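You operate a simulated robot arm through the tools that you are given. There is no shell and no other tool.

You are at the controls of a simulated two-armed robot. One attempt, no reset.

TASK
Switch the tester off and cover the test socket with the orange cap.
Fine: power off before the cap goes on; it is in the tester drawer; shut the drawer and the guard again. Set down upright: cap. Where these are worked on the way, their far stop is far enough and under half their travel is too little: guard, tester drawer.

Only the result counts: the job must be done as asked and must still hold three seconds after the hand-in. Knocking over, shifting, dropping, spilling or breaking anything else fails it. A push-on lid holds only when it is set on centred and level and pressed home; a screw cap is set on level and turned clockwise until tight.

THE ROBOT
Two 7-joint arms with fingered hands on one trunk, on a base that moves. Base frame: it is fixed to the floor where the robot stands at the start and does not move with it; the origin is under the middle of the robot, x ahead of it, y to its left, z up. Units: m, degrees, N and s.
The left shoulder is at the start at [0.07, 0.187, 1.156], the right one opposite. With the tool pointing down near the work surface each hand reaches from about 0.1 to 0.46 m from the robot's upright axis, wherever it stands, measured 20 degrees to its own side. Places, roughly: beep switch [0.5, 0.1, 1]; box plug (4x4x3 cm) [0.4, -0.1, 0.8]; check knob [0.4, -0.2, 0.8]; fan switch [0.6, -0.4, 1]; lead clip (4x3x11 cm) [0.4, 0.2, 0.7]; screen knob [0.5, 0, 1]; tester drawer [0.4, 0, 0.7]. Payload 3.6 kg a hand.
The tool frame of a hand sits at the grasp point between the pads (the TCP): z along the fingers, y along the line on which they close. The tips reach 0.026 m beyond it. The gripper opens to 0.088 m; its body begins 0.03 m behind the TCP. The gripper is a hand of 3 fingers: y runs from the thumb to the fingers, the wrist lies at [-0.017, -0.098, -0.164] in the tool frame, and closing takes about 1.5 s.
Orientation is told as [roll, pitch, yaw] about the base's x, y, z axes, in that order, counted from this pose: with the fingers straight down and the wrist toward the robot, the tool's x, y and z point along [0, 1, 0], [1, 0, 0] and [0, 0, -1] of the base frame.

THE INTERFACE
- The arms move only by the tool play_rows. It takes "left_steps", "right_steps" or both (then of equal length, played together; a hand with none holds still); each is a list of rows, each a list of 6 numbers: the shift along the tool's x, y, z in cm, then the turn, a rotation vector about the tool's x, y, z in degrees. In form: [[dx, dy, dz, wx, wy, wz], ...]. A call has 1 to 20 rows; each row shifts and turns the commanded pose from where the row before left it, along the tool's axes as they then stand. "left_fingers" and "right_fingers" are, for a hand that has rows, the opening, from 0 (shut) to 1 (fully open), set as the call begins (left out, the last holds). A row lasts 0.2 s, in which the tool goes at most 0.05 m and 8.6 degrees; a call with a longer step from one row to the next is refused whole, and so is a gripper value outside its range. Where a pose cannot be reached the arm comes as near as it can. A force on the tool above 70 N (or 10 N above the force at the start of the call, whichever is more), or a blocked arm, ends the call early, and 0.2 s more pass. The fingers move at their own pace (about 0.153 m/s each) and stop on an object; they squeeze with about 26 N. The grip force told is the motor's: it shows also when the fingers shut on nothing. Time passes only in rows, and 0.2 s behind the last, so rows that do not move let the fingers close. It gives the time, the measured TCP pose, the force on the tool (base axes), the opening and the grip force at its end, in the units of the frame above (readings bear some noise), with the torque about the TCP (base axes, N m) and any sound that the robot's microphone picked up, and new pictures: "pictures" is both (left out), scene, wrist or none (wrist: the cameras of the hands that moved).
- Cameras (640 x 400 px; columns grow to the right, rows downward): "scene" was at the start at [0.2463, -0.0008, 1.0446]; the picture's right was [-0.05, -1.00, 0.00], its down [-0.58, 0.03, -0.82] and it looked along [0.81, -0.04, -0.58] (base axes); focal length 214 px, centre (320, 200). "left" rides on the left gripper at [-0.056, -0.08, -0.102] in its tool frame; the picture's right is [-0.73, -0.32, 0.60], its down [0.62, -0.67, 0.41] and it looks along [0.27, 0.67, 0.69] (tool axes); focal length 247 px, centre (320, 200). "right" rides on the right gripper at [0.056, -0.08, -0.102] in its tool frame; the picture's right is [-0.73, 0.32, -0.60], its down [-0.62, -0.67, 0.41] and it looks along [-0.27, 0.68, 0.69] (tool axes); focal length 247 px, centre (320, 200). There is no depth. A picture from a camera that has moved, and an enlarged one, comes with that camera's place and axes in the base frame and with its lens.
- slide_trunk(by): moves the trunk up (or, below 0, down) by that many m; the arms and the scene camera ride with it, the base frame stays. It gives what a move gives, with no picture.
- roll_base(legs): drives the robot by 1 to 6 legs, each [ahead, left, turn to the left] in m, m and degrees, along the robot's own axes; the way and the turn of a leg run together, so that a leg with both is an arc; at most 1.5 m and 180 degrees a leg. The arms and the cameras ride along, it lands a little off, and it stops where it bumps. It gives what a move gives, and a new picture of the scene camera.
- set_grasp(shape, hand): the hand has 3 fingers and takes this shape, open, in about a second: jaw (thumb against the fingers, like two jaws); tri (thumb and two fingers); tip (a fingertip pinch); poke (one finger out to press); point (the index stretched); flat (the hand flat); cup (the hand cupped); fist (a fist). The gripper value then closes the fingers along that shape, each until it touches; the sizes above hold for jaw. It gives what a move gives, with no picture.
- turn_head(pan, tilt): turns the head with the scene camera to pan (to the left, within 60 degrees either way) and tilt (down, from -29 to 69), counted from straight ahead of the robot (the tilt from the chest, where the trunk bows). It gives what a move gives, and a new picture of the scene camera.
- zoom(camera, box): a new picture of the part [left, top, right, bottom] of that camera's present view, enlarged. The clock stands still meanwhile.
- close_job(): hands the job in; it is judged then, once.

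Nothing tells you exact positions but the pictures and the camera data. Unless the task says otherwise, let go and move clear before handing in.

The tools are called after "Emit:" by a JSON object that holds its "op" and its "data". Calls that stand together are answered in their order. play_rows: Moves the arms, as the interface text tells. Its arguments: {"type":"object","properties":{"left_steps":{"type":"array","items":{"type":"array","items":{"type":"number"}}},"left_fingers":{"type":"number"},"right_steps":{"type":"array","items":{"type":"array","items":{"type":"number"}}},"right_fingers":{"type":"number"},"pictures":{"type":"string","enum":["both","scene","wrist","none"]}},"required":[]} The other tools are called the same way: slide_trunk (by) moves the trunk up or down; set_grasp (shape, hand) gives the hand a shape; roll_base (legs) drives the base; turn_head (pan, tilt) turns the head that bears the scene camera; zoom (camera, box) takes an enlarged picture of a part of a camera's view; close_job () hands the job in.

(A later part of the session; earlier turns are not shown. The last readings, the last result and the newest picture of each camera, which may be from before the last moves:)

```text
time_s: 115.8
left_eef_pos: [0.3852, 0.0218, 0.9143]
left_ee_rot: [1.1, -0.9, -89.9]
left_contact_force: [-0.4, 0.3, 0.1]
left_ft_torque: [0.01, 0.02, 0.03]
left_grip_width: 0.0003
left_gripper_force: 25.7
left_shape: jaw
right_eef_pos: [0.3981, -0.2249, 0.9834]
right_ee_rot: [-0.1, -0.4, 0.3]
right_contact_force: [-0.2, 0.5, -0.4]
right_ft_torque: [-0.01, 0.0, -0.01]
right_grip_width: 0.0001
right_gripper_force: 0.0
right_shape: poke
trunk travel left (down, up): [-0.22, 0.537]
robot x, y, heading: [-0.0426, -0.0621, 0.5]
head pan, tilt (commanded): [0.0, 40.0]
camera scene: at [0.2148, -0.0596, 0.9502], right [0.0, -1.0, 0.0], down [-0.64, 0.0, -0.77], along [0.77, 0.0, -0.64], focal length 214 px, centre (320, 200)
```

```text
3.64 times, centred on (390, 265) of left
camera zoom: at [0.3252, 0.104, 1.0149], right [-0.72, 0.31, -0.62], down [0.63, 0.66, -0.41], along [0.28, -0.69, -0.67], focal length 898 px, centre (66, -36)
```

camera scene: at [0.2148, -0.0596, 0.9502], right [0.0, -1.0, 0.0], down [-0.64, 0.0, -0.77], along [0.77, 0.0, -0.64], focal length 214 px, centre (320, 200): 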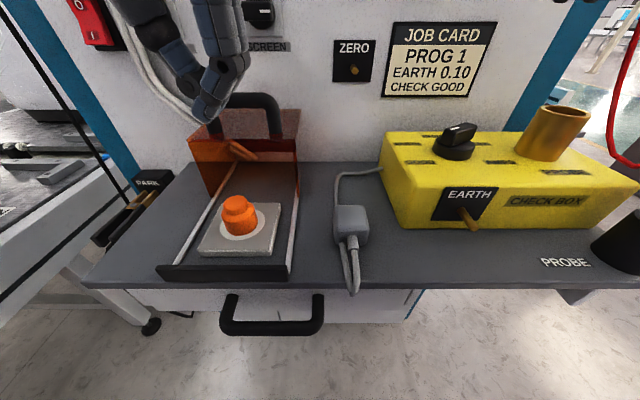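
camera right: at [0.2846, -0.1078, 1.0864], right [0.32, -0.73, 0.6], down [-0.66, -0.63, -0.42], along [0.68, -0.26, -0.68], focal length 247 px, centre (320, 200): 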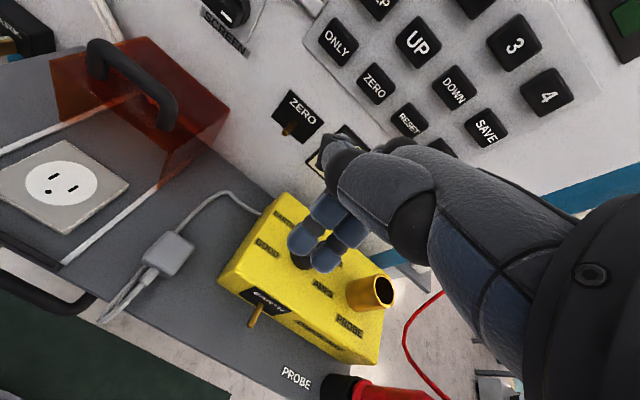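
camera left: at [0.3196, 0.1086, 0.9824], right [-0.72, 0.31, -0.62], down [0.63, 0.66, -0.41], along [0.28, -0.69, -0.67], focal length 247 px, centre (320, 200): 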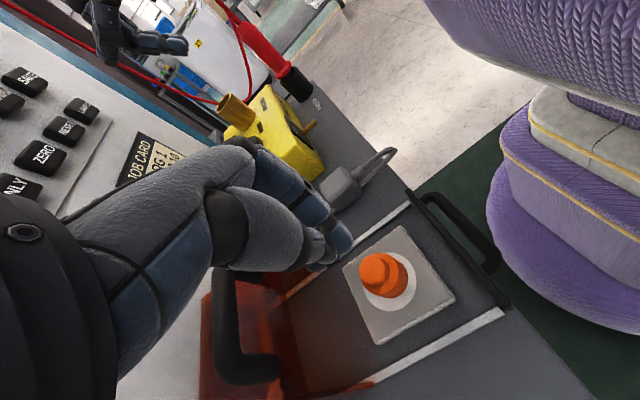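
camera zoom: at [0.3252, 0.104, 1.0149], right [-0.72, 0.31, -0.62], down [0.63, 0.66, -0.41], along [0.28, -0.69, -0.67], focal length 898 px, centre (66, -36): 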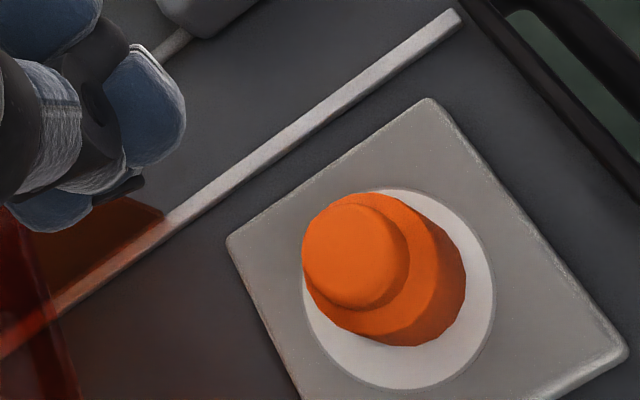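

The latest fit shows the cap level and about 2.5 mm short of centre in x, well aligned in y. I'll use the closed fingers to nudge it forward very gently; resistance would also tell me if it has already gripped.

Emit:
{"op": "play_rows", "data": {"left_steps": [[-1.6, -0.08, 0, 0, 0, 0], [-1.6, -0.08, 0, 0, 0, 0], [-1.6, -0.08, 0, 0, 0, 0], [-1.7, -0.08, 0, 0, 0, 0], [0, 0, 2.4, 0, 0, 0], [0, 0, 2.4, 0, 0, 0], [0, 0, 2.4, 0, 0, 0], [0, 0, 2.2, 0, 0, 0], [0, 0, 0, 0, 0, 0]], "pictures": "both"}}

Emit:
{"op": "zoom", "data": {"camera": "scene", "box": [190, 160, 290, 270]}}

Emit:
{"op": "zoom", "data": {"camera": "left", "box": [240, 120, 400, 300]}}

```text
time_s: 117.8
left_eef_pos: [0.3208, 0.0217, 0.8206]
left_ee_rot: [1.1, -0.9, -89.9]
left_contact_force: [1.0, -0.7, 0.6]
left_ft_torque: [0.01, -0.03, -0.01]
left_grip_width: 0.0
left_gripper_force: 25.5
left_shape: jaw
right_eef_pos: [0.3992, -0.2246, 0.9838]
right_ee_rot: [0.0, -0.2, 0.3]
right_contact_force: [-0.3, -0.4, 0.5]
right_ft_torque: [-0.03, 0.02, 0.03]
right_grip_width: 0.0
right_gripper_force: 0.1
right_shape: poke
trunk travel left (down, up): [-0.22, 0.537]
robot x, y, heading: [-0.0463, -0.0596, 0.1]
head pan, tilt (commanded): [0.0, 40.0]
camera scene: at [0.2148, -0.0596, 0.9503], right [0.0, -1.0, 0.0], down [-0.64, 0.0, -0.77], along [0.77, 0.0, -0.64], focal length 214 px, centre (320, 200)
camera left: at [0.261, 0.1053, 0.9201], right [-0.72, 0.31, -0.62], down [0.63, 0.66, -0.41], along [0.28, -0.69, -0.67], focal length 247 px, centre (320, 200)
```

scene: 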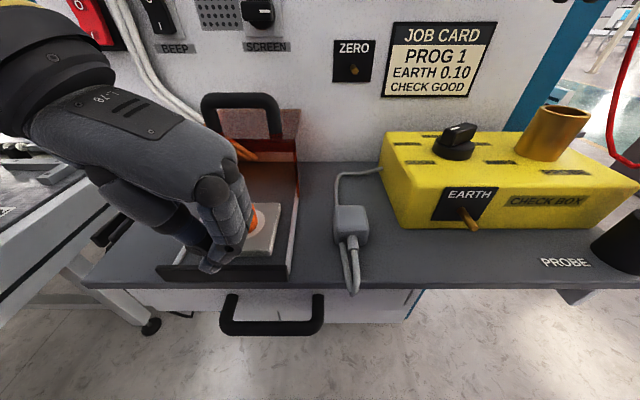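
left: 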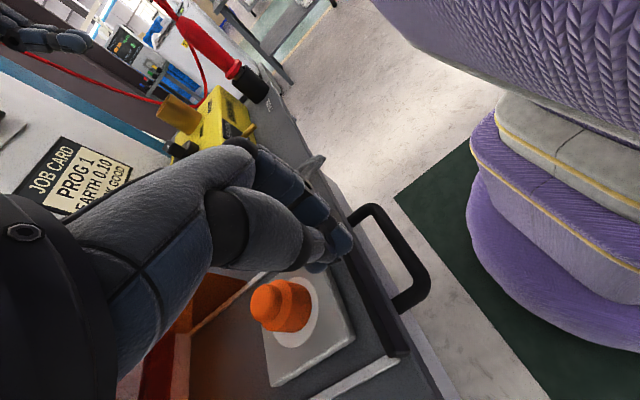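

```text
3.64 times, centred on (240, 215) of scene
camera zoom: at [0.2148, -0.0596, 0.9503], right [0.0, -1.0, 0.0], down [-0.64, 0.0, -0.77], along [0.77, 0.0, -0.64], focal length 780 px, centre (611, 146)
```

zoom: 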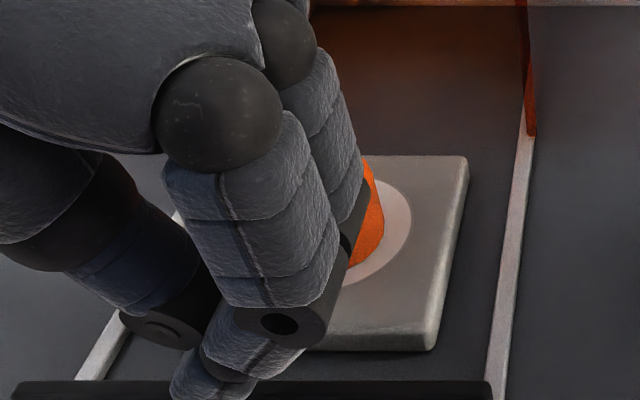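

```text
2.22 times, centred on (320, 210) of left
camera zoom: at [0.261, 0.1053, 0.9201], right [-0.72, 0.31, -0.62], down [0.63, 0.66, -0.41], along [0.28, -0.69, -0.67], focal length 549 px, centre (320, 178)
```

zoom: 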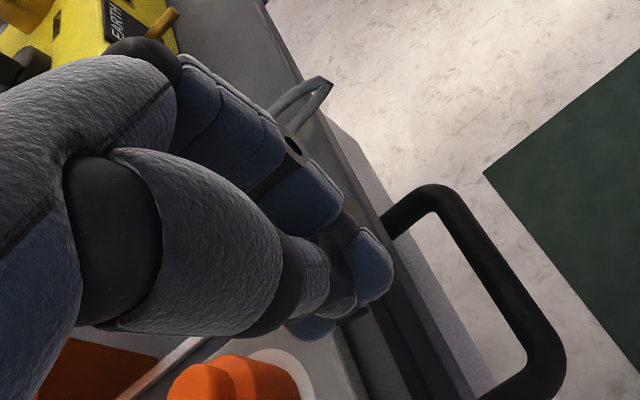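

Emit:
{"op": "play_rows", "data": {"left_steps": [[0.6, -0.2, 0.6, 0, 0, 0], [0.5, 0, 0, 0, 0, 0], [0.3, 0, 0, 0, 0, 0], [0, 0, 0, 0, 0, 0]], "pictures": "none"}}

Emit:
{"op": "zoom", "data": {"camera": "left", "box": [220, 220, 380, 380]}}

Emit:
{"op": "zoom", "data": {"camera": "scene", "box": [200, 170, 290, 260]}}

```text
time_s: 118.8
left_eef_pos: [0.3353, 0.0254, 0.8142]
left_ee_rot: [1.1, -0.9, -89.9]
left_contact_force: [-0.7, 0.0, 0.0]
left_ft_torque: [0.01, -0.02, 0.0]
left_grip_width: 0.0
left_gripper_force: 26.3
left_shape: jaw
right_eef_pos: [0.3983, -0.2244, 0.9839]
right_ee_rot: [0.0, -0.4, 0.3]
right_contact_force: [0.2, 0.7, -0.5]
right_ft_torque: [0.01, 0.03, -0.01]
right_grip_width: 0.0003
right_gripper_force: 0.0
right_shape: poke
trunk travel left (down, up): [-0.22, 0.537]
robot x, y, heading: [-0.0429, -0.0627, 0.0]
head pan, tilt (commanded): [0.0, 40.0]
```

```text
2.50 times, centred on (300, 300) of left
camera zoom: at [0.2761, 0.1073, 0.9152], right [-0.72, 0.31, -0.62], down [0.63, 0.66, -0.41], along [0.28, -0.69, -0.67], focal length 617 px, centre (370, -50)
```

zoom: 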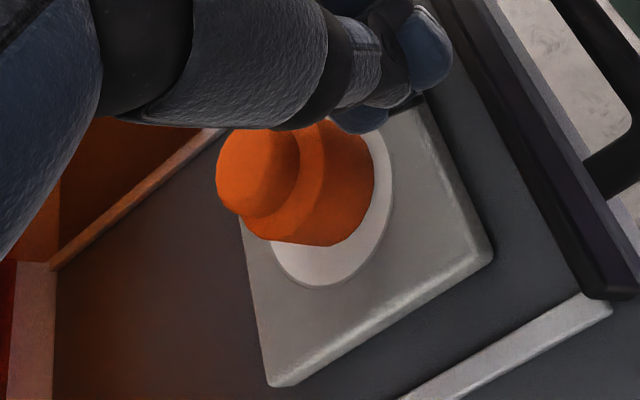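

```text
4.44 times, centred on (245, 215) of scene
camera zoom: at [0.2148, -0.0596, 0.9502], right [0.0, -1.0, 0.0], down [-0.64, 0.0, -0.77], along [0.77, 0.0, -0.64], focal length 953 px, centre (653, 133)
```

zoom: 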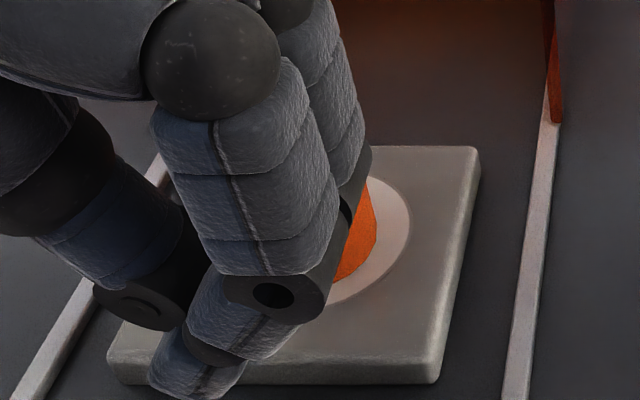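

Emit:
{"op": "play_rows", "data": {"left_steps": [[0.2, 0, 0, 0, 0, 0], [0.2, 0, 0, 0, 0, 0], [0, 0, 0, 0, 0, 0]], "pictures": "none"}}

Emit:
{"op": "zoom", "data": {"camera": "left", "box": [220, 220, 380, 380]}}

```text
time_s: 119.5
left_eef_pos: [0.34, 0.0262, 0.8152]
left_ee_rot: [1.1, -0.8, -89.9]
left_contact_force: [-0.5, -0.3, -0.3]
left_ft_torque: [-0.02, -0.02, 0.02]
left_grip_width: 0.0
left_gripper_force: 25.6
left_shape: jaw
right_eef_pos: [0.3982, -0.2238, 0.9839]
right_ee_rot: [0.0, -0.3, 0.2]
right_contact_force: [-0.4, -0.1, 0.3]
right_ft_torque: [0.01, 0.01, -0.05]
right_grip_width: 0.0
right_gripper_force: 0.0
right_shape: poke
trunk travel left (down, up): [-0.22, 0.537]
robot x, y, heading: [-0.0438, -0.0623, 0.0]
head pan, tilt (commanded): [0.0, 40.0]
```

```text
2.50 times, centred on (300, 300) of left
camera zoom: at [0.281, 0.1079, 0.9157], right [-0.72, 0.31, -0.62], down [0.63, 0.66, -0.41], along [0.28, -0.69, -0.67], focal length 617 px, centre (370, -50)
```

zoom: 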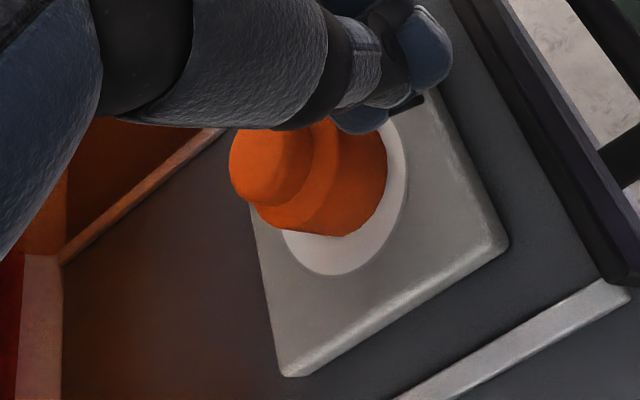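

Emit:
{"op": "play_rows", "data": {"left_steps": [[0.2, 0, 0, 0, 0, 0], [0.2, 0, 0, 0, 0, 0], [0, 0, 0, 0, 0, 0]], "pictures": "none"}}

Emit:
{"op": "zoom", "data": {"camera": "left", "box": [220, 220, 380, 380]}}

```text
time_s: 120.3
left_eef_pos: [0.3458, 0.0261, 0.8156]
left_ee_rot: [1.0, -0.9, -89.8]
left_contact_force: [0.0, 0.4, -0.5]
left_ft_torque: [0.0, 0.0, 0.01]
left_grip_width: 0.0002
left_gripper_force: 26.0
left_shape: jaw
right_eef_pos: [0.3981, -0.2248, 0.9836]
right_ee_rot: [0.0, -0.2, 0.3]
right_contact_force: [1.1, -1.3, 0.4]
right_ft_torque: [0.01, 0.0, 0.01]
right_grip_width: 0.0
right_gripper_force: 0.0
right_shape: poke
trunk travel left (down, up): [-0.22, 0.537]
robot x, y, heading: [-0.0417, -0.0637, 0.1]
head pan, tilt (commanded): [0.0, 40.0]
```

```text
2.50 times, centred on (300, 300) of left
camera zoom: at [0.2848, 0.1081, 0.9156], right [-0.72, 0.31, -0.62], down [0.63, 0.66, -0.41], along [0.28, -0.69, -0.67], focal length 617 px, centre (370, -50)
```

zoom: 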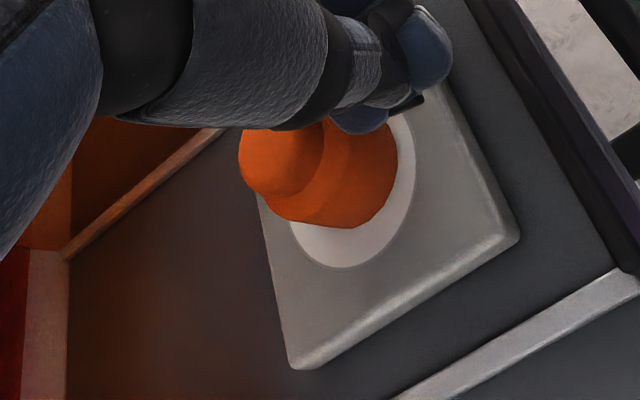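

Emit:
{"op": "play_rows", "data": {"left_steps": [[0.15, 0, 0, 0, 0, 0], [0.15, 0, 0, 0, 0, 0], [0, 0, 0, 0, 0, 0]], "pictures": "none"}}

Emit:
{"op": "zoom", "data": {"camera": "left", "box": [260, 220, 400, 340]}}

```text
time_s: 121.2
left_eef_pos: [0.3464, 0.0261, 0.8166]
left_ee_rot: [1.1, -0.9, -89.9]
left_contact_force: [0.3, 0.5, -0.3]
left_ft_torque: [0.01, 0.0, 0.02]
left_grip_width: 0.0
left_gripper_force: 25.6
left_shape: jaw
right_eef_pos: [0.3993, -0.2246, 0.9837]
right_ee_rot: [-0.1, -0.3, 0.3]
right_contact_force: [0.3, 0.0, 0.5]
right_ft_torque: [0.02, 0.01, -0.01]
right_grip_width: 0.0
right_gripper_force: 0.0
right_shape: poke
trunk travel left (down, up): [-0.22, 0.537]
robot x, y, heading: [-0.0406, -0.0639, -0.1]
head pan, tilt (commanded): [0.0, 40.0]
```

```text
3.33 times, centred on (330, 280) of left
camera zoom: at [0.2877, 0.1088, 0.9151], right [-0.72, 0.31, -0.62], down [0.63, 0.66, -0.41], along [0.28, -0.69, -0.67], focal length 823 px, centre (287, -67)
```

zoom: 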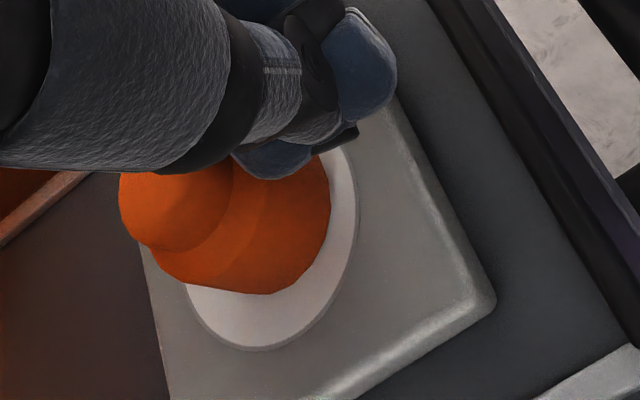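

Emit:
{"op": "play_rows", "data": {"left_steps": [[0.15, 0, 0, 0, 0, 0], [0.15, 0, 0, 0, 0, 0], [0, 0, 0, 0, 0, 0]], "pictures": "none"}}

Emit:
{"op": "zoom", "data": {"camera": "left", "box": [260, 220, 400, 340]}}

Emit:
{"op": "zoom", "data": {"camera": "scene", "box": [215, 180, 285, 250]}}

```text
time_s: 122.0
left_eef_pos: [0.3499, 0.0255, 0.8149]
left_ee_rot: [1.0, -1.0, -89.9]
left_contact_force: [0.1, -0.2, 0.6]
left_ft_torque: [0.04, 0.0, -0.01]
left_grip_width: 0.0
left_gripper_force: 25.8
left_shape: jaw
right_eef_pos: [0.398, -0.2243, 0.9839]
right_ee_rot: [0.0, -0.3, 0.3]
right_contact_force: [1.0, -0.2, -0.6]
right_ft_torque: [0.01, -0.01, -0.01]
right_grip_width: 0.0001
right_gripper_force: 0.1
right_shape: poke
trunk travel left (down, up): [-0.22, 0.537]
robot x, y, heading: [-0.045, -0.0624, 0.3]
head pan, tilt (commanded): [0.0, 40.0]
```

```text
3.33 times, centred on (330, 280) of left
camera zoom: at [0.291, 0.1086, 0.9151], right [-0.72, 0.31, -0.62], down [0.63, 0.66, -0.41], along [0.28, -0.69, -0.67], focal length 823 px, centre (287, -67)
```

zoom: 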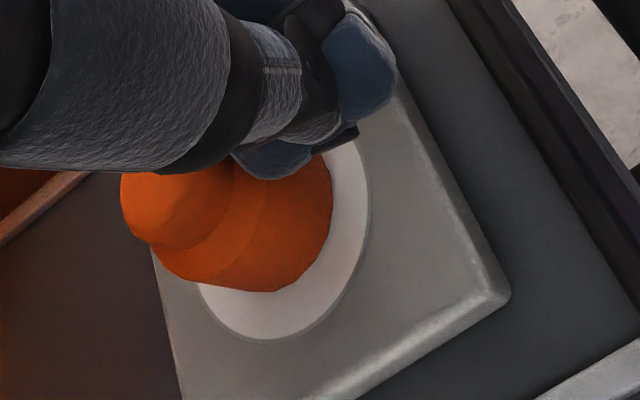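

```text
5.71 times, centred on (250, 215) of scene
camera zoom: at [0.2148, -0.0596, 0.9503], right [0.0, -1.0, 0.0], down [-0.64, 0.0, -0.77], along [0.77, 0.0, -0.64], focal length 1226 px, centre (720, 114)
```

zoom: 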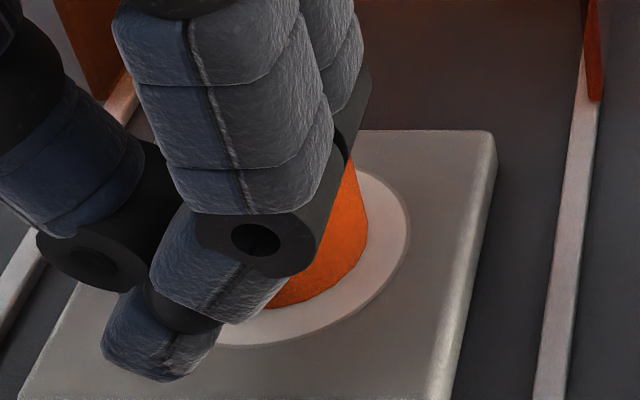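

The cap slid about 3 mm forward with no resistance, so it hadn't engaged before, but it should now be very close to centre. I'll back off, lift, and check.

Emit:
{"op": "play_rows", "data": {"left_steps": [[-0.8, 0, 0, 0, 0, 0], [-1.2, 0, 0, 0, 0, 0], [0, 0, -2.5, 0, 0, 0], [0, 0, -2.5, 0, 0, 0], [0, 0, -2.5, 0, 0, 0], [1.5, 0, -2.0, 0, 0, 0], [2.0, 0, 0, 0, 0, 0], [1.5, 0, 0, 0, 0, 0], [0, 0, 0, 0, 0, 0]], "pictures": "scene"}}

Emit:
{"op": "zoom", "data": {"camera": "scene", "box": [220, 192, 265, 242]}}

Emit:
{"op": "zoom", "data": {"camera": "left", "box": [320, 210, 460, 320]}}

```text
time_s: 124.0
left_eef_pos: [0.379, 0.0272, 0.9105]
left_ee_rot: [1.0, -0.9, -89.9]
left_contact_force: [0.0, 0.6, -0.5]
left_ft_torque: [0.03, 0.01, -0.01]
left_grip_width: 0.0001
left_gripper_force: 26.1
left_shape: jaw
right_eef_pos: [0.3981, -0.2246, 0.9842]
right_ee_rot: [0.0, -0.3, 0.4]
right_contact_force: [0.7, 0.3, 0.1]
right_ft_torque: [0.0, 0.02, 0.01]
right_grip_width: 0.0002
right_gripper_force: 0.0
right_shape: poke
trunk travel left (down, up): [-0.22, 0.537]
robot x, y, heading: [-0.0434, -0.0625, 0.1]
head pan, tilt (commanded): [0.0, 40.0]
camera scene: at [0.2148, -0.0596, 0.9503], right [0.0, -1.0, 0.0], down [-0.64, 0.0, -0.77], along [0.77, 0.0, -0.64], focal length 214 px, centre (320, 200)
```

scene: 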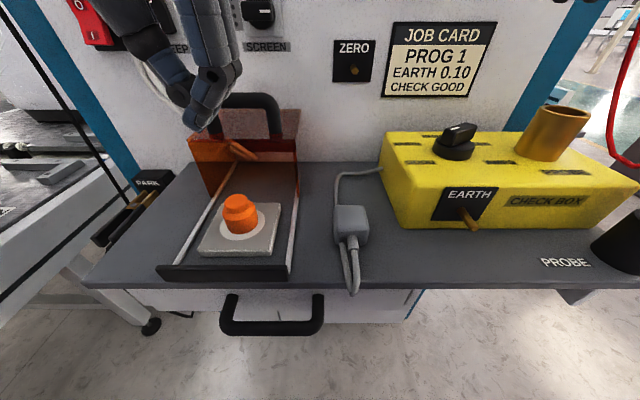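

```text
8.00 times, centred on (242, 217) of scene
camera zoom: at [0.2148, -0.0596, 0.9503], right [0.0, -1.0, 0.0], down [-0.64, 0.0, -0.77], along [0.77, 0.0, -0.64], focal length 1716 px, centre (940, 64)
```

zoom: 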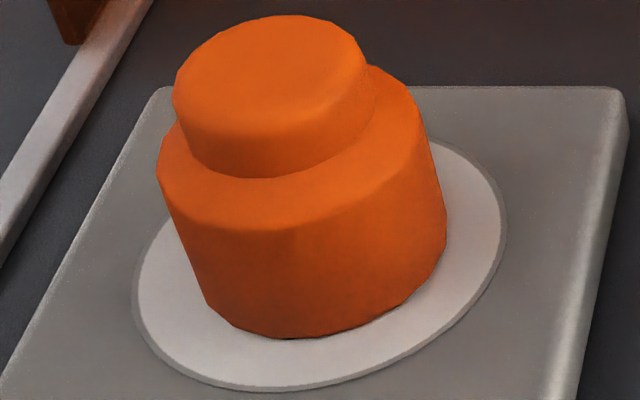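

```text
3.64 times, centred on (390, 265) of left
camera zoom: at [0.3197, 0.1096, 1.0106], right [-0.72, 0.31, -0.62], down [0.63, 0.66, -0.41], along [0.28, -0.69, -0.67], focal length 898 px, centre (66, -36)
```

zoom: 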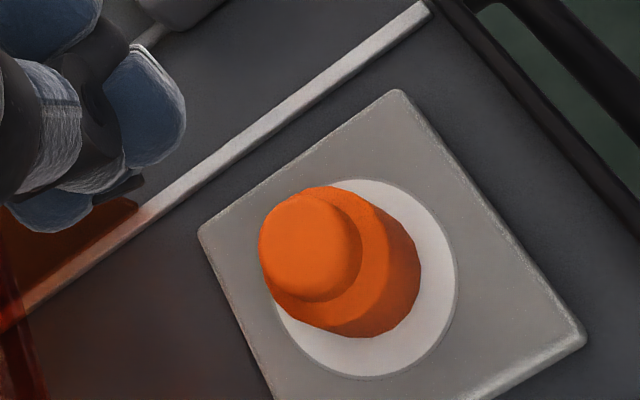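

Now it is within about 1 mm of centre. I'll press straight down on the knob again, with the front finger over its middle.

Emit:
{"op": "play_rows", "data": {"left_steps": [[0.4, 0.4, 2.5, 0, 0, 0], [0.4, 0.4, 2.5, 0, 0, 0], [0, 0, 2.0, 0, 0, 0], [0, 0, 0.3, 0, 0, 0], [0, 0, 0, 0, 0, 0]], "pictures": "none"}}

Emit:
{"op": "zoom", "data": {"camera": "scene", "box": [200, 160, 280, 245]}}

Emit:
{"op": "zoom", "data": {"camera": "left", "box": [280, 190, 410, 310]}}

```text
time_s: 125.2
left_eef_pos: [0.3882, 0.0172, 0.8397]
left_ee_rot: [1.0, -0.9, -89.9]
left_contact_force: [0.1, 0.1, 0.4]
left_ft_torque: [0.03, 0.0, 0.01]
left_grip_width: 0.0
left_gripper_force: 26.3
left_shape: jaw
right_eef_pos: [0.3982, -0.2243, 0.9833]
right_ee_rot: [0.0, -0.2, 0.3]
right_contact_force: [0.5, -0.6, -0.1]
right_ft_torque: [0.0, -0.04, 0.02]
right_grip_width: 0.0
right_gripper_force: 0.2
right_shape: poke
trunk travel left (down, up): [-0.22, 0.537]
robot x, y, heading: [-0.0447, -0.0648, -0.0]
head pan, tilt (commanded): [0.0, 40.0]
```

```text
4.71 times, centred on (240, 202) of scene
camera zoom: at [0.2148, -0.0596, 0.9502], right [0.0, -1.0, 0.0], down [-0.64, 0.0, -0.77], along [0.77, 0.0, -0.64], focal length 1009 px, centre (696, 188)
```

zoom: 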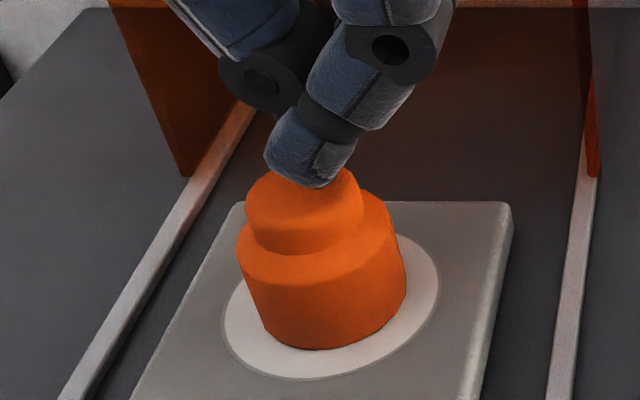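

```text
3.33 times, centred on (345, 250) of left
camera zoom: at [0.3291, 0.1002, 0.9385], right [-0.72, 0.31, -0.62], down [0.63, 0.66, -0.41], along [0.28, -0.69, -0.67], focal length 823 px, centre (237, 33)
```

zoom: 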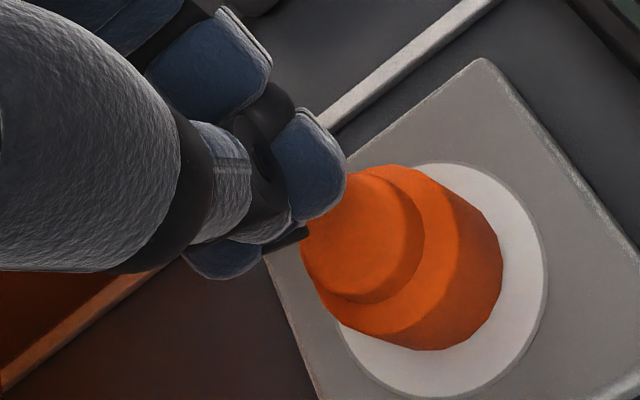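

Emit:
{"op": "play_rows", "data": {"left_steps": [[-0.2, 0, 0.3, 0, 0, 0], [0, 0, 0.3, 0, 0, 0], [0, 0, 0.2, 0, 0, 0], [0, 0, 0.2, 0, 0, 0], [0, 0, 0.2, 0, 0, 0], [0, 0, 0, 0, 0, 0]], "pictures": "none"}}

Emit:
{"op": "zoom", "data": {"camera": "scene", "box": [200, 160, 280, 245]}}

```text
time_s: 126.5
left_eef_pos: [0.3854, 0.0168, 0.8332]
left_ee_rot: [1.7, -1.4, -89.9]
left_contact_force: [-1.0, 2.3, 48.0]
left_ft_torque: [0.23, 0.34, 0.02]
left_grip_width: 0.0
left_gripper_force: 25.9
left_shape: jaw
right_eef_pos: [0.3954, -0.2248, 0.9851]
right_ee_rot: [0.2, -0.5, 0.3]
right_contact_force: [-0.4, 0.6, -0.4]
right_ft_torque: [-0.02, 0.0, 0.0]
right_grip_width: 0.0
right_gripper_force: 0.0
right_shape: poke
trunk travel left (down, up): [-0.22, 0.537]
robot x, y, heading: [-0.0425, -0.066, 0.0]
head pan, tilt (commanded): [0.0, 40.0]
```

```text
4.71 times, centred on (240, 202) of scene
camera zoom: at [0.2124, -0.0598, 0.9514], right [0.0, -1.0, 0.0], down [-0.64, 0.0, -0.77], along [0.77, 0.0, -0.64], focal length 1009 px, centre (696, 188)
```

zoom: 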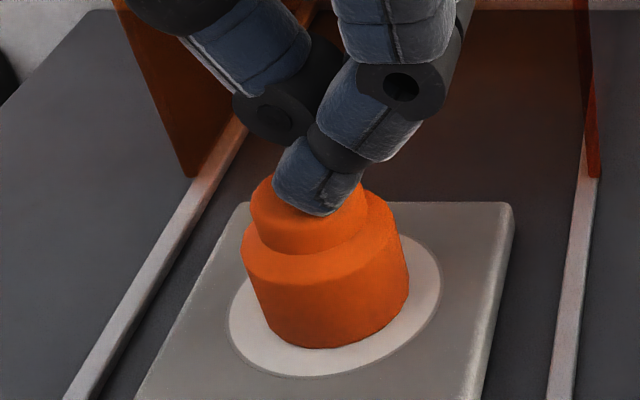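

Emit:
{"op": "play_rows", "data": {"left_steps": [[0.1, -0.2, 0.2, 0, 0, 0], [0, 0, 0.15, 0, 0, 0], [0, 0, 0, 0, 0, 0], [0, 0, 0, 0, 0, 0]], "pictures": "none"}}

Emit:
{"op": "play_rows", "data": {"left_steps": [[0, 0, -0.8, 0, 0, 0], [0, 0, -1.5, 0, 0, 0], [0, 0, -2.5, 0, 0, 0], [0, 0, -2.5, 0, 0, 0], [0, 0, -1.5, 0, 0, 0], [0, 0, 0, 0, 0, 0]], "pictures": "none"}}

Emit:
{"op": "zoom", "data": {"camera": "scene", "box": [220, 192, 265, 242]}}

Emit:
{"op": "zoom", "data": {"camera": "left", "box": [320, 210, 460, 320]}}

```text
time_s: 127.5
left_eef_pos: [0.3858, 0.0169, 0.8327]
left_ee_rot: [2.0, -1.9, -89.8]
left_contact_force: [-8.0, -2.8, 67.6]
left_ft_torque: [0.14, 0.71, 0.12]
left_grip_width: 0.0
left_gripper_force: 25.8
left_shape: jaw
right_eef_pos: [0.3942, -0.2256, 0.9851]
right_ee_rot: [0.1, -0.5, 0.3]
right_contact_force: [0.2, 0.5, 0.3]
right_ft_torque: [0.01, 0.04, -0.02]
right_grip_width: 0.0001
right_gripper_force: 0.1
right_shape: poke
trunk travel left (down, up): [-0.22, 0.537]
robot x, y, heading: [-0.0417, -0.0609, -0.1]
head pan, tilt (commanded): [0.0, 40.0]
```

```text
time_s: 128.9
left_eef_pos: [0.385, 0.0222, 0.9103]
left_ee_rot: [1.1, -0.9, -89.9]
left_contact_force: [-0.1, -0.2, -0.6]
left_ft_torque: [-0.02, 0.02, 0.01]
left_grip_width: 0.0
left_gripper_force: 26.0
left_shape: jaw
right_eef_pos: [0.398, -0.2241, 0.9834]
right_ee_rot: [-0.1, -0.3, 0.3]
right_contact_force: [0.1, 0.8, 0.1]
right_ft_torque: [0.02, 0.06, -0.03]
right_grip_width: 0.0001
right_gripper_force: 0.1
right_shape: poke
trunk travel left (down, up): [-0.22, 0.537]
robot x, y, heading: [-0.0418, -0.0625, -0.2]
head pan, tilt (commanded): [0.0, 40.0]
```

```text
8.00 times, centred on (242, 217) of scene
camera zoom: at [0.2148, -0.0596, 0.9502], right [0.0, -1.0, 0.0], down [-0.64, 0.0, -0.77], along [0.77, 0.0, -0.64], focal length 1716 px, centre (940, 64)
```

zoom: 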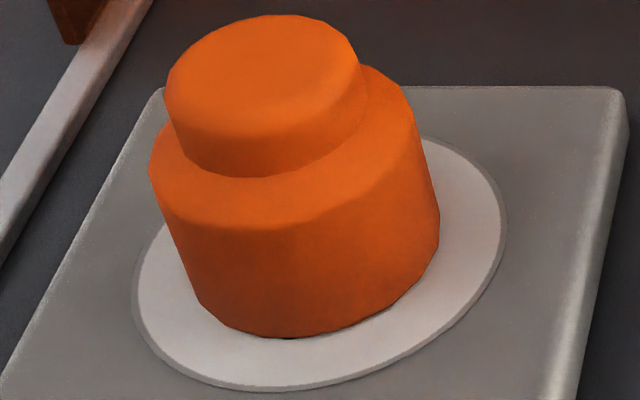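

```text
3.64 times, centred on (390, 265) of left
camera zoom: at [0.326, 0.1044, 1.0105], right [-0.72, 0.31, -0.62], down [0.63, 0.66, -0.41], along [0.28, -0.69, -0.67], focal length 898 px, centre (66, -36)
```

zoom: 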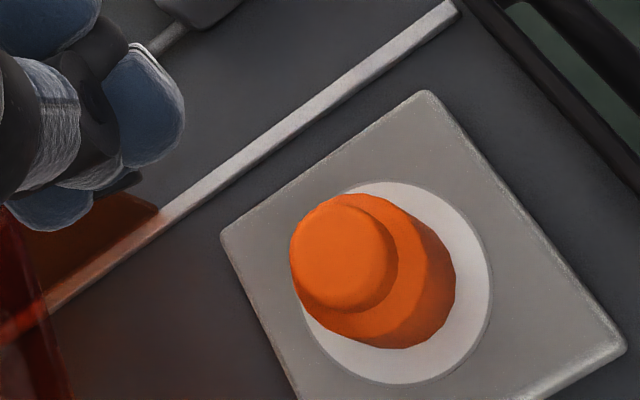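

The cap now fits within about 0.6 mm of the socket centre and level. I'll give it one more straight press at this spot, to about 45 N.

Emit:
{"op": "play_rows", "data": {"left_steps": [[0.1, 0.1, 2.5, 0, 0, 0], [0.05, 0.1, 2.5, 0, 0, 0], [0, 0, 1.9, 0, 0, 0], [0, 0, 0.3, 0, 0, 0], [0, 0, 0.3, 0, 0, 0], [0, 0, 0.2, 0, 0, 0], [0, 0, 0.2, 0, 0, 0], [0, 0, 0.15, 0, 0, 0], [0, 0, 0, 0, 0, 0]], "pictures": "none"}}

Emit:
{"op": "zoom", "data": {"camera": "scene", "box": [200, 160, 280, 245]}}

```text
time_s: 130.9
left_eef_pos: [0.3874, 0.0172, 0.8323]
left_ee_rot: [1.3, -1.2, -90.0]
left_contact_force: [1.5, 0.2, 20.5]
left_ft_torque: [0.0, 0.19, 0.07]
left_grip_width: 0.0001
left_gripper_force: 26.0
left_shape: jaw
right_eef_pos: [0.3972, -0.224, 0.9842]
right_ee_rot: [0.0, -0.4, 0.4]
right_contact_force: [-1.0, -0.8, 0.0]
right_ft_torque: [-0.01, 0.02, 0.0]
right_grip_width: 0.0001
right_gripper_force: 0.1
right_shape: poke
trunk travel left (down, up): [-0.22, 0.537]
robot x, y, heading: [-0.0462, -0.0654, 0.2]
head pan, tilt (commanded): [0.0, 40.0]
```

```text
4.71 times, centred on (240, 202) of scene
camera zoom: at [0.2139, -0.0598, 0.9508], right [0.0, -1.0, 0.0], down [-0.64, 0.0, -0.77], along [0.77, 0.0, -0.64], focal length 1009 px, centre (696, 188)
```

zoom: 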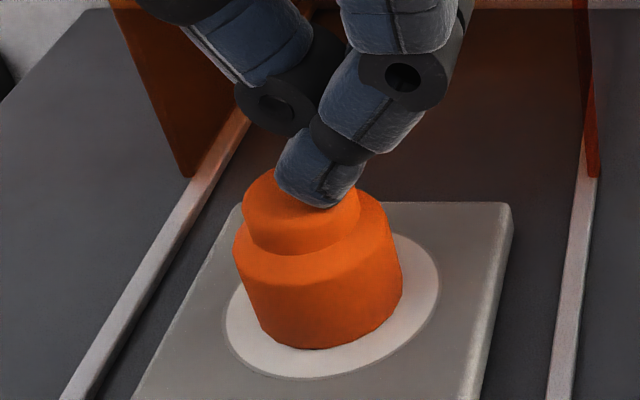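

Emit:
{"op": "play_rows", "data": {"left_steps": [[0, 0, -0.5, 0, 0, 0], [0, 0, -0.5, 0, 0, 0], [0.1, -0.6, 0, 0, 0, 0], [0, 0, 0.5, 0, 0, 0], [0, 0, 0.5, 0, 0, 0], [0, 0, 0.2, 0, 0, 0], [0, 0, 0.2, 0, 0, 0], [0, 0, 0.15, 0, 0, 0], [0, 0, 0, 0, 0, 0]], "pictures": "none"}}

Emit:
{"op": "zoom", "data": {"camera": "scene", "box": [200, 160, 280, 245]}}

```text
time_s: 132.9
left_eef_pos: [0.3889, 0.0231, 0.8328]
left_ee_rot: [1.8, -1.3, -89.9]
left_contact_force: [-6.8, 5.7, 58.8]
left_ft_torque: [0.37, 0.5, -0.03]
left_grip_width: 0.0
left_gripper_force: 26.0
left_shape: jaw
right_eef_pos: [0.3949, -0.224, 0.9859]
right_ee_rot: [-0.1, -0.5, 0.3]
right_contact_force: [-0.5, 0.2, -0.2]
right_ft_torque: [0.01, -0.04, 0.03]
right_grip_width: 0.0
right_gripper_force: 0.1
right_shape: poke
trunk travel left (down, up): [-0.22, 0.537]
robot x, y, heading: [-0.042, -0.0652, -0.1]
head pan, tilt (commanded): [0.0, 40.0]
```

```text
4.71 times, centred on (240, 202) of scene
camera zoom: at [0.2115, -0.0597, 0.9517], right [0.0, -1.0, 0.0], down [-0.64, 0.0, -0.77], along [0.77, 0.0, -0.64], focal length 1009 px, centre (696, 188)
```

zoom: 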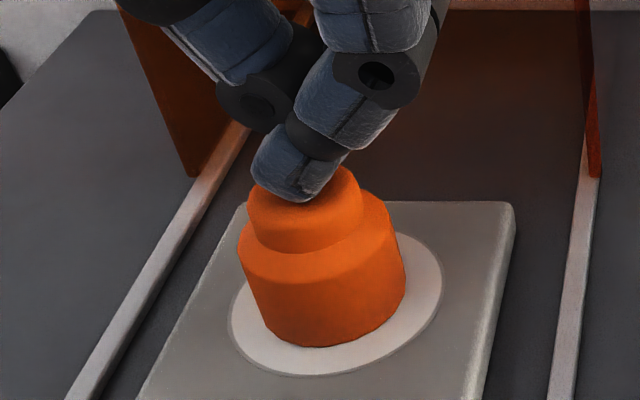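

Emit:
{"op": "play_rows", "data": {"left_steps": [[0, 0, -0.8, 0, 0, 0], [0, 0, -1.5, 0, 0, 0], [0, 0, -2.5, 0, 0, 0], [0, 0, -2.5, 0, 0, 0], [0, 0, -2.5, 0, 0, 0], [0, 0, -2.5, 0, 0, 0]], "pictures": "none"}}

Emit:
{"op": "zoom", "data": {"camera": "scene", "box": [220, 192, 265, 242]}}

Emit:
{"op": "zoom", "data": {"camera": "left", "box": [320, 210, 460, 320]}}

```text
time_s: 134.3
left_eef_pos: [0.3874, 0.0273, 0.9458]
left_ee_rot: [1.0, -0.7, -89.9]
left_contact_force: [-0.1, -0.2, 1.4]
left_ft_torque: [0.01, -0.02, 0.02]
left_grip_width: 0.0002
left_gripper_force: 25.5
left_shape: jaw
right_eef_pos: [0.3964, -0.2247, 0.983]
right_ee_rot: [-0.1, -0.3, 0.2]
right_contact_force: [0.4, -0.1, -1.4]
right_ft_torque: [-0.02, -0.02, -0.02]
right_grip_width: 0.0002
right_gripper_force: 0.1
right_shape: poke
trunk travel left (down, up): [-0.22, 0.537]
robot x, y, heading: [-0.0409, -0.0617, 0.0]
head pan, tilt (commanded): [0.0, 40.0]
```

```text
8.00 times, centred on (242, 217) of scene
camera zoom: at [0.2147, -0.0597, 0.9503], right [0.0, -1.0, 0.0], down [-0.64, 0.0, -0.77], along [0.77, 0.0, -0.64], focal length 1716 px, centre (940, 64)
```

zoom: 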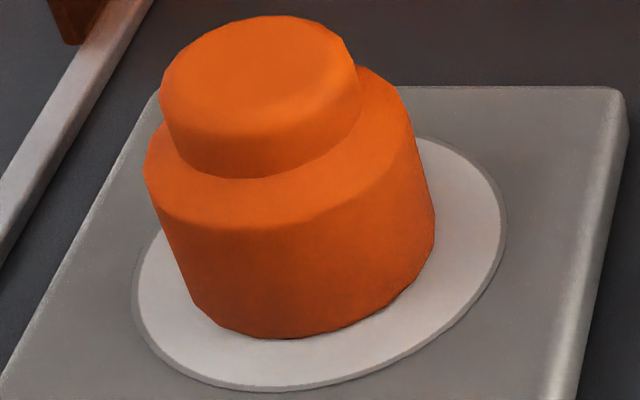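

```text
3.64 times, centred on (390, 265) of left
camera zoom: at [0.3285, 0.1096, 1.0471], right [-0.73, 0.31, -0.62], down [0.63, 0.66, -0.41], along [0.28, -0.68, -0.67], focal length 898 px, centre (66, -36)
```

zoom: 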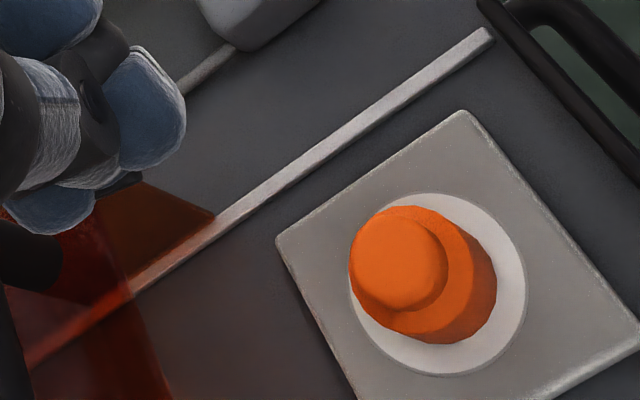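

The cap stayed within 1 mm of centre, flat and upright. Next I'll close the guard with the left hand: back the base off, raise the trunk, and turn the hand back to face forward.

Emit:
{"op": "roll_base", "data": {"legs": [[-0.05, 0, 0]]}}

Emit:
{"op": "slide_trunk", "data": {"by": 0.06}}

Emit:
{"op": "play_rows", "data": {"left_steps": [[0, 0, 0, 0, 0, -8.3], [0, 0, 0, 0, 0, -8.3], [0, 0, 0, 0, 0, -8.3], [0, 0, 0, 0, 0, -8.3], [0, 0, 0, 0, 0, -8.3], [0, 0, 0, 0, 0, -8.3], [0, 0, 0, 0, 0, -8.3], [0, 0, 0, 0, 0, -8.3], [0, 0, 0, 0, 0, -8.3], [0, 0, 0, 0, 0, -8.3], [0, 0, 0, 0, 0, -7]], "left_fingers": 0.5, "pictures": "both"}}

```text
time_s: 135.3
left_eef_pos: [0.3359, 0.0267, 0.9467]
left_ee_rot: [1.1, -0.9, -89.9]
left_contact_force: [0.0, -0.1, 0.1]
left_ft_torque: [-0.02, -0.01, -0.01]
left_grip_width: 0.0
left_gripper_force: 25.9
left_shape: jaw
right_eef_pos: [0.3481, -0.2235, 0.9835]
right_ee_rot: [0.0, -0.3, 0.3]
right_contact_force: [-0.3, -0.4, -0.1]
right_ft_torque: [0.01, -0.02, 0.02]
right_grip_width: 0.0002
right_gripper_force: 0.0
right_shape: poke
trunk travel left (down, up): [-0.22, 0.537]
robot x, y, heading: [-0.0934, -0.065, 0.2]
head pan, tilt (commanded): [0.0, 40.0]
camera scene: at [0.1637, -0.0595, 0.9506], right [0.0, -1.0, 0.0], down [-0.64, 0.0, -0.77], along [0.77, 0.0, -0.64], focal length 214 px, centre (320, 200)
```

scene: 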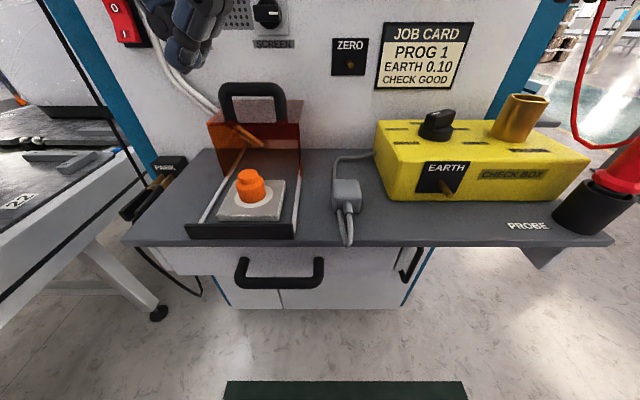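

```text
time_s: 136.3
left_eef_pos: [0.338, 0.0264, 1.007]
left_ee_rot: [0.9, -0.9, -89.9]
left_contact_force: [-0.3, 0.8, 0.5]
left_ft_torque: [0.02, 0.03, 0.02]
left_grip_width: 0.0001
left_gripper_force: 25.7
left_shape: jaw
right_eef_pos: [0.349, -0.2233, 1.0424]
right_ee_rot: [0.1, -0.2, 0.3]
right_contact_force: [0.6, 0.1, 0.4]
right_ft_torque: [0.0, 0.0, -0.01]
right_grip_width: 0.0001
right_gripper_force: 0.0
right_shape: poke
trunk travel left (down, up): [-0.28, 0.477]
robot x, y, heading: [-0.0991, -0.0641, 0.1]
head pan, tilt (commanded): [0.0, 40.0]
```

```text
time_s: 138.7
left_eef_pos: [0.338, 0.0274, 1.0073]
left_ee_rot: [-0.8, -1.0, 0.3]
left_contact_force: [-0.2, -0.2, 0.8]
left_ft_torque: [0.01, -0.02, 0.0]
left_grip_width: 0.0437
left_gripper_force: 0.0
left_shape: jaw
right_eef_pos: [0.3485, -0.2243, 1.0435]
right_ee_rot: [0.1, -0.3, 0.4]
right_contact_force: [0.2, -0.5, -0.2]
right_ft_torque: [0.0, 0.01, -0.01]
right_grip_width: 0.0001
right_gripper_force: 0.1
right_shape: poke
trunk travel left (down, up): [-0.28, 0.477]
robot x, y, heading: [-0.0926, -0.0657, 0.2]
head pan, tilt (commanded): [0.0, 40.0]
camera scene: at [0.1536, -0.0598, 1.0159], right [0.0, -1.0, 0.0], down [-0.64, 0.0, -0.77], along [0.77, 0.0, -0.64], focal length 214 px, centre (320, 200)
camera left: at [0.2551, -0.0268, 1.1084], right [-0.3, -0.74, -0.59], down [-0.66, 0.61, -0.43], along [0.69, 0.26, -0.68], focal length 247 px, centre (320, 200)
```

scene: 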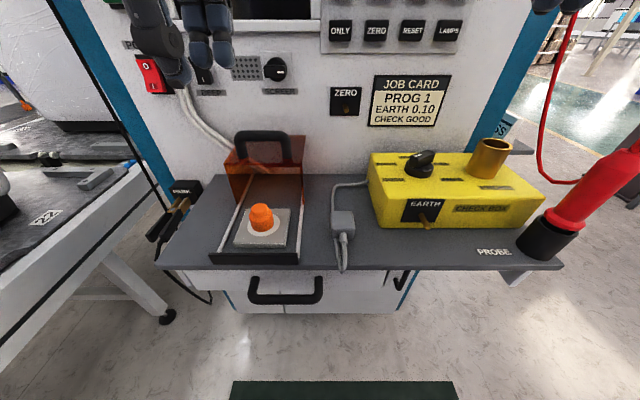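
left: 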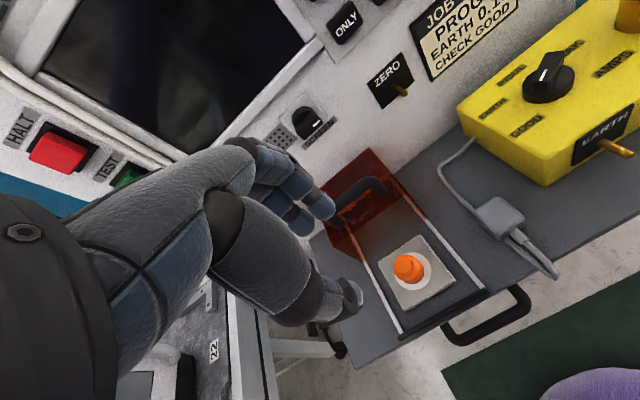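

Emit:
{"op": "zoom", "data": {"camera": "scene", "box": [210, 115, 320, 215]}}

Emit:
{"op": "zoom", "data": {"camera": "left", "box": [300, 130, 480, 330]}}

```text
4.00 times, centred on (265, 165) of scene
camera zoom: at [0.1536, -0.0598, 1.0159], right [0.0, -1.0, 0.0], down [-0.64, 0.0, -0.77], along [0.77, 0.0, -0.64], focal length 858 px, centre (540, 340)
```

zoom: 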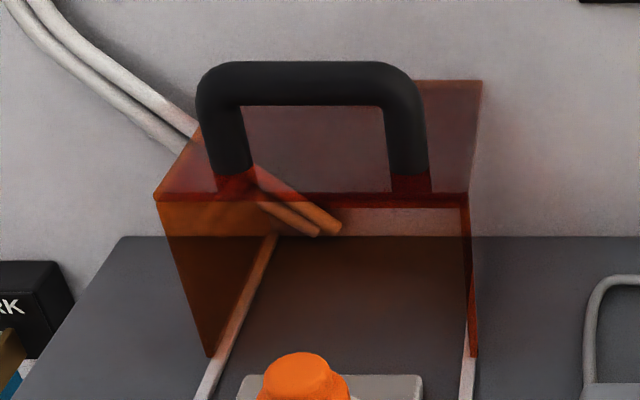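

```text
2.00 times, centred on (390, 230) of left
camera zoom: at [0.2551, -0.0268, 1.1084], right [-0.3, -0.74, -0.59], down [-0.66, 0.61, -0.43], along [0.69, 0.26, -0.68], focal length 494 px, centre (180, 140)
```

zoom: 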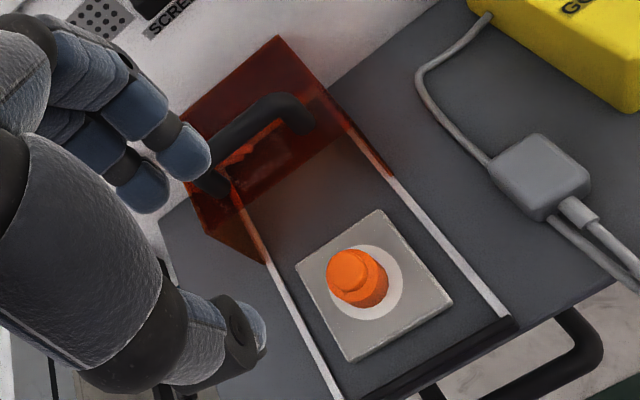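

The guard's bar is now at about [0.459, 0.025, 0.886]. I'll move the hand forward, pitch it about -40°, and come onto the bar from above and in front.

Emit:
{"op": "play_rows", "data": {"left_steps": [[0, 2.0, 0, 0, 0, 0], [0, 2.0, 0, 0, 0, 0], [0, 2.0, 0, 0, 0, 0], [0, 0, 0, -8, 0, 0], [0, 0, 0, -8, 0, 0], [0, 0, 0, -8, 0, 0], [0, 0, 0, -8, 0, 0], [0, 0, 0, -7, 0, 0], [0, 0, 0, 0, 0, 0]], "left_fingers": 0.45, "pictures": "both"}}

```text
time_s: 140.7
left_eef_pos: [0.3968, 0.0287, 1.008]
left_ee_rot: [-1.2, -40.1, 1.0]
left_contact_force: [0.3, 0.2, 0.4]
left_ft_torque: [0.0, 0.0, -0.01]
left_grip_width: 0.0399
left_gripper_force: 0.1
left_shape: jaw
right_eef_pos: [0.3478, -0.2242, 1.0425]
right_ee_rot: [0.0, -0.3, 0.3]
right_contact_force: [-0.1, 0.8, 0.2]
right_ft_torque: [0.03, 0.02, 0.0]
right_grip_width: 0.0
right_gripper_force: 0.0
right_shape: poke
trunk travel left (down, up): [-0.28, 0.477]
robot x, y, heading: [-0.0907, -0.066, -0.0]
head pan, tilt (commanded): [0.0, 40.0]
camera scene: at [0.1537, -0.0596, 1.0159], right [0.0, -1.0, 0.0], down [-0.64, 0.0, -0.77], along [0.77, 0.0, -0.64], focal length 214 px, centre (320, 200)
camera left: at [0.2699, -0.0277, 1.0355], right [0.14, -0.74, -0.65], down [-0.25, 0.61, -0.75], along [0.96, 0.27, -0.09], focal length 247 px, centre (320, 200)
```

scene: 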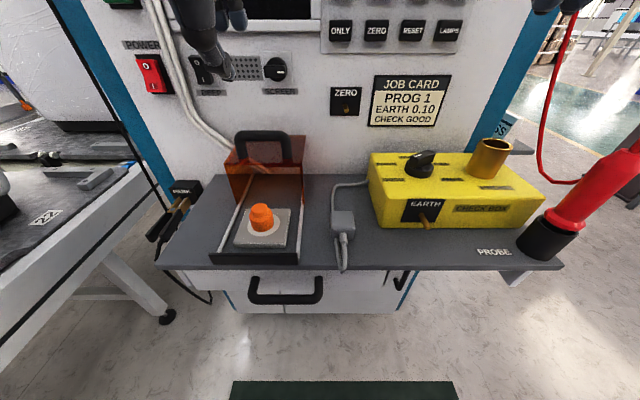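
left: 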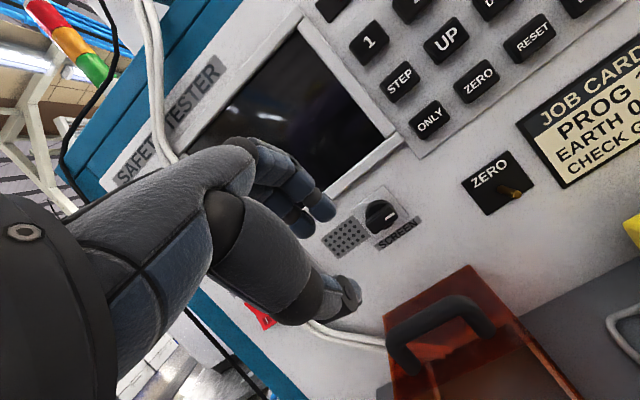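

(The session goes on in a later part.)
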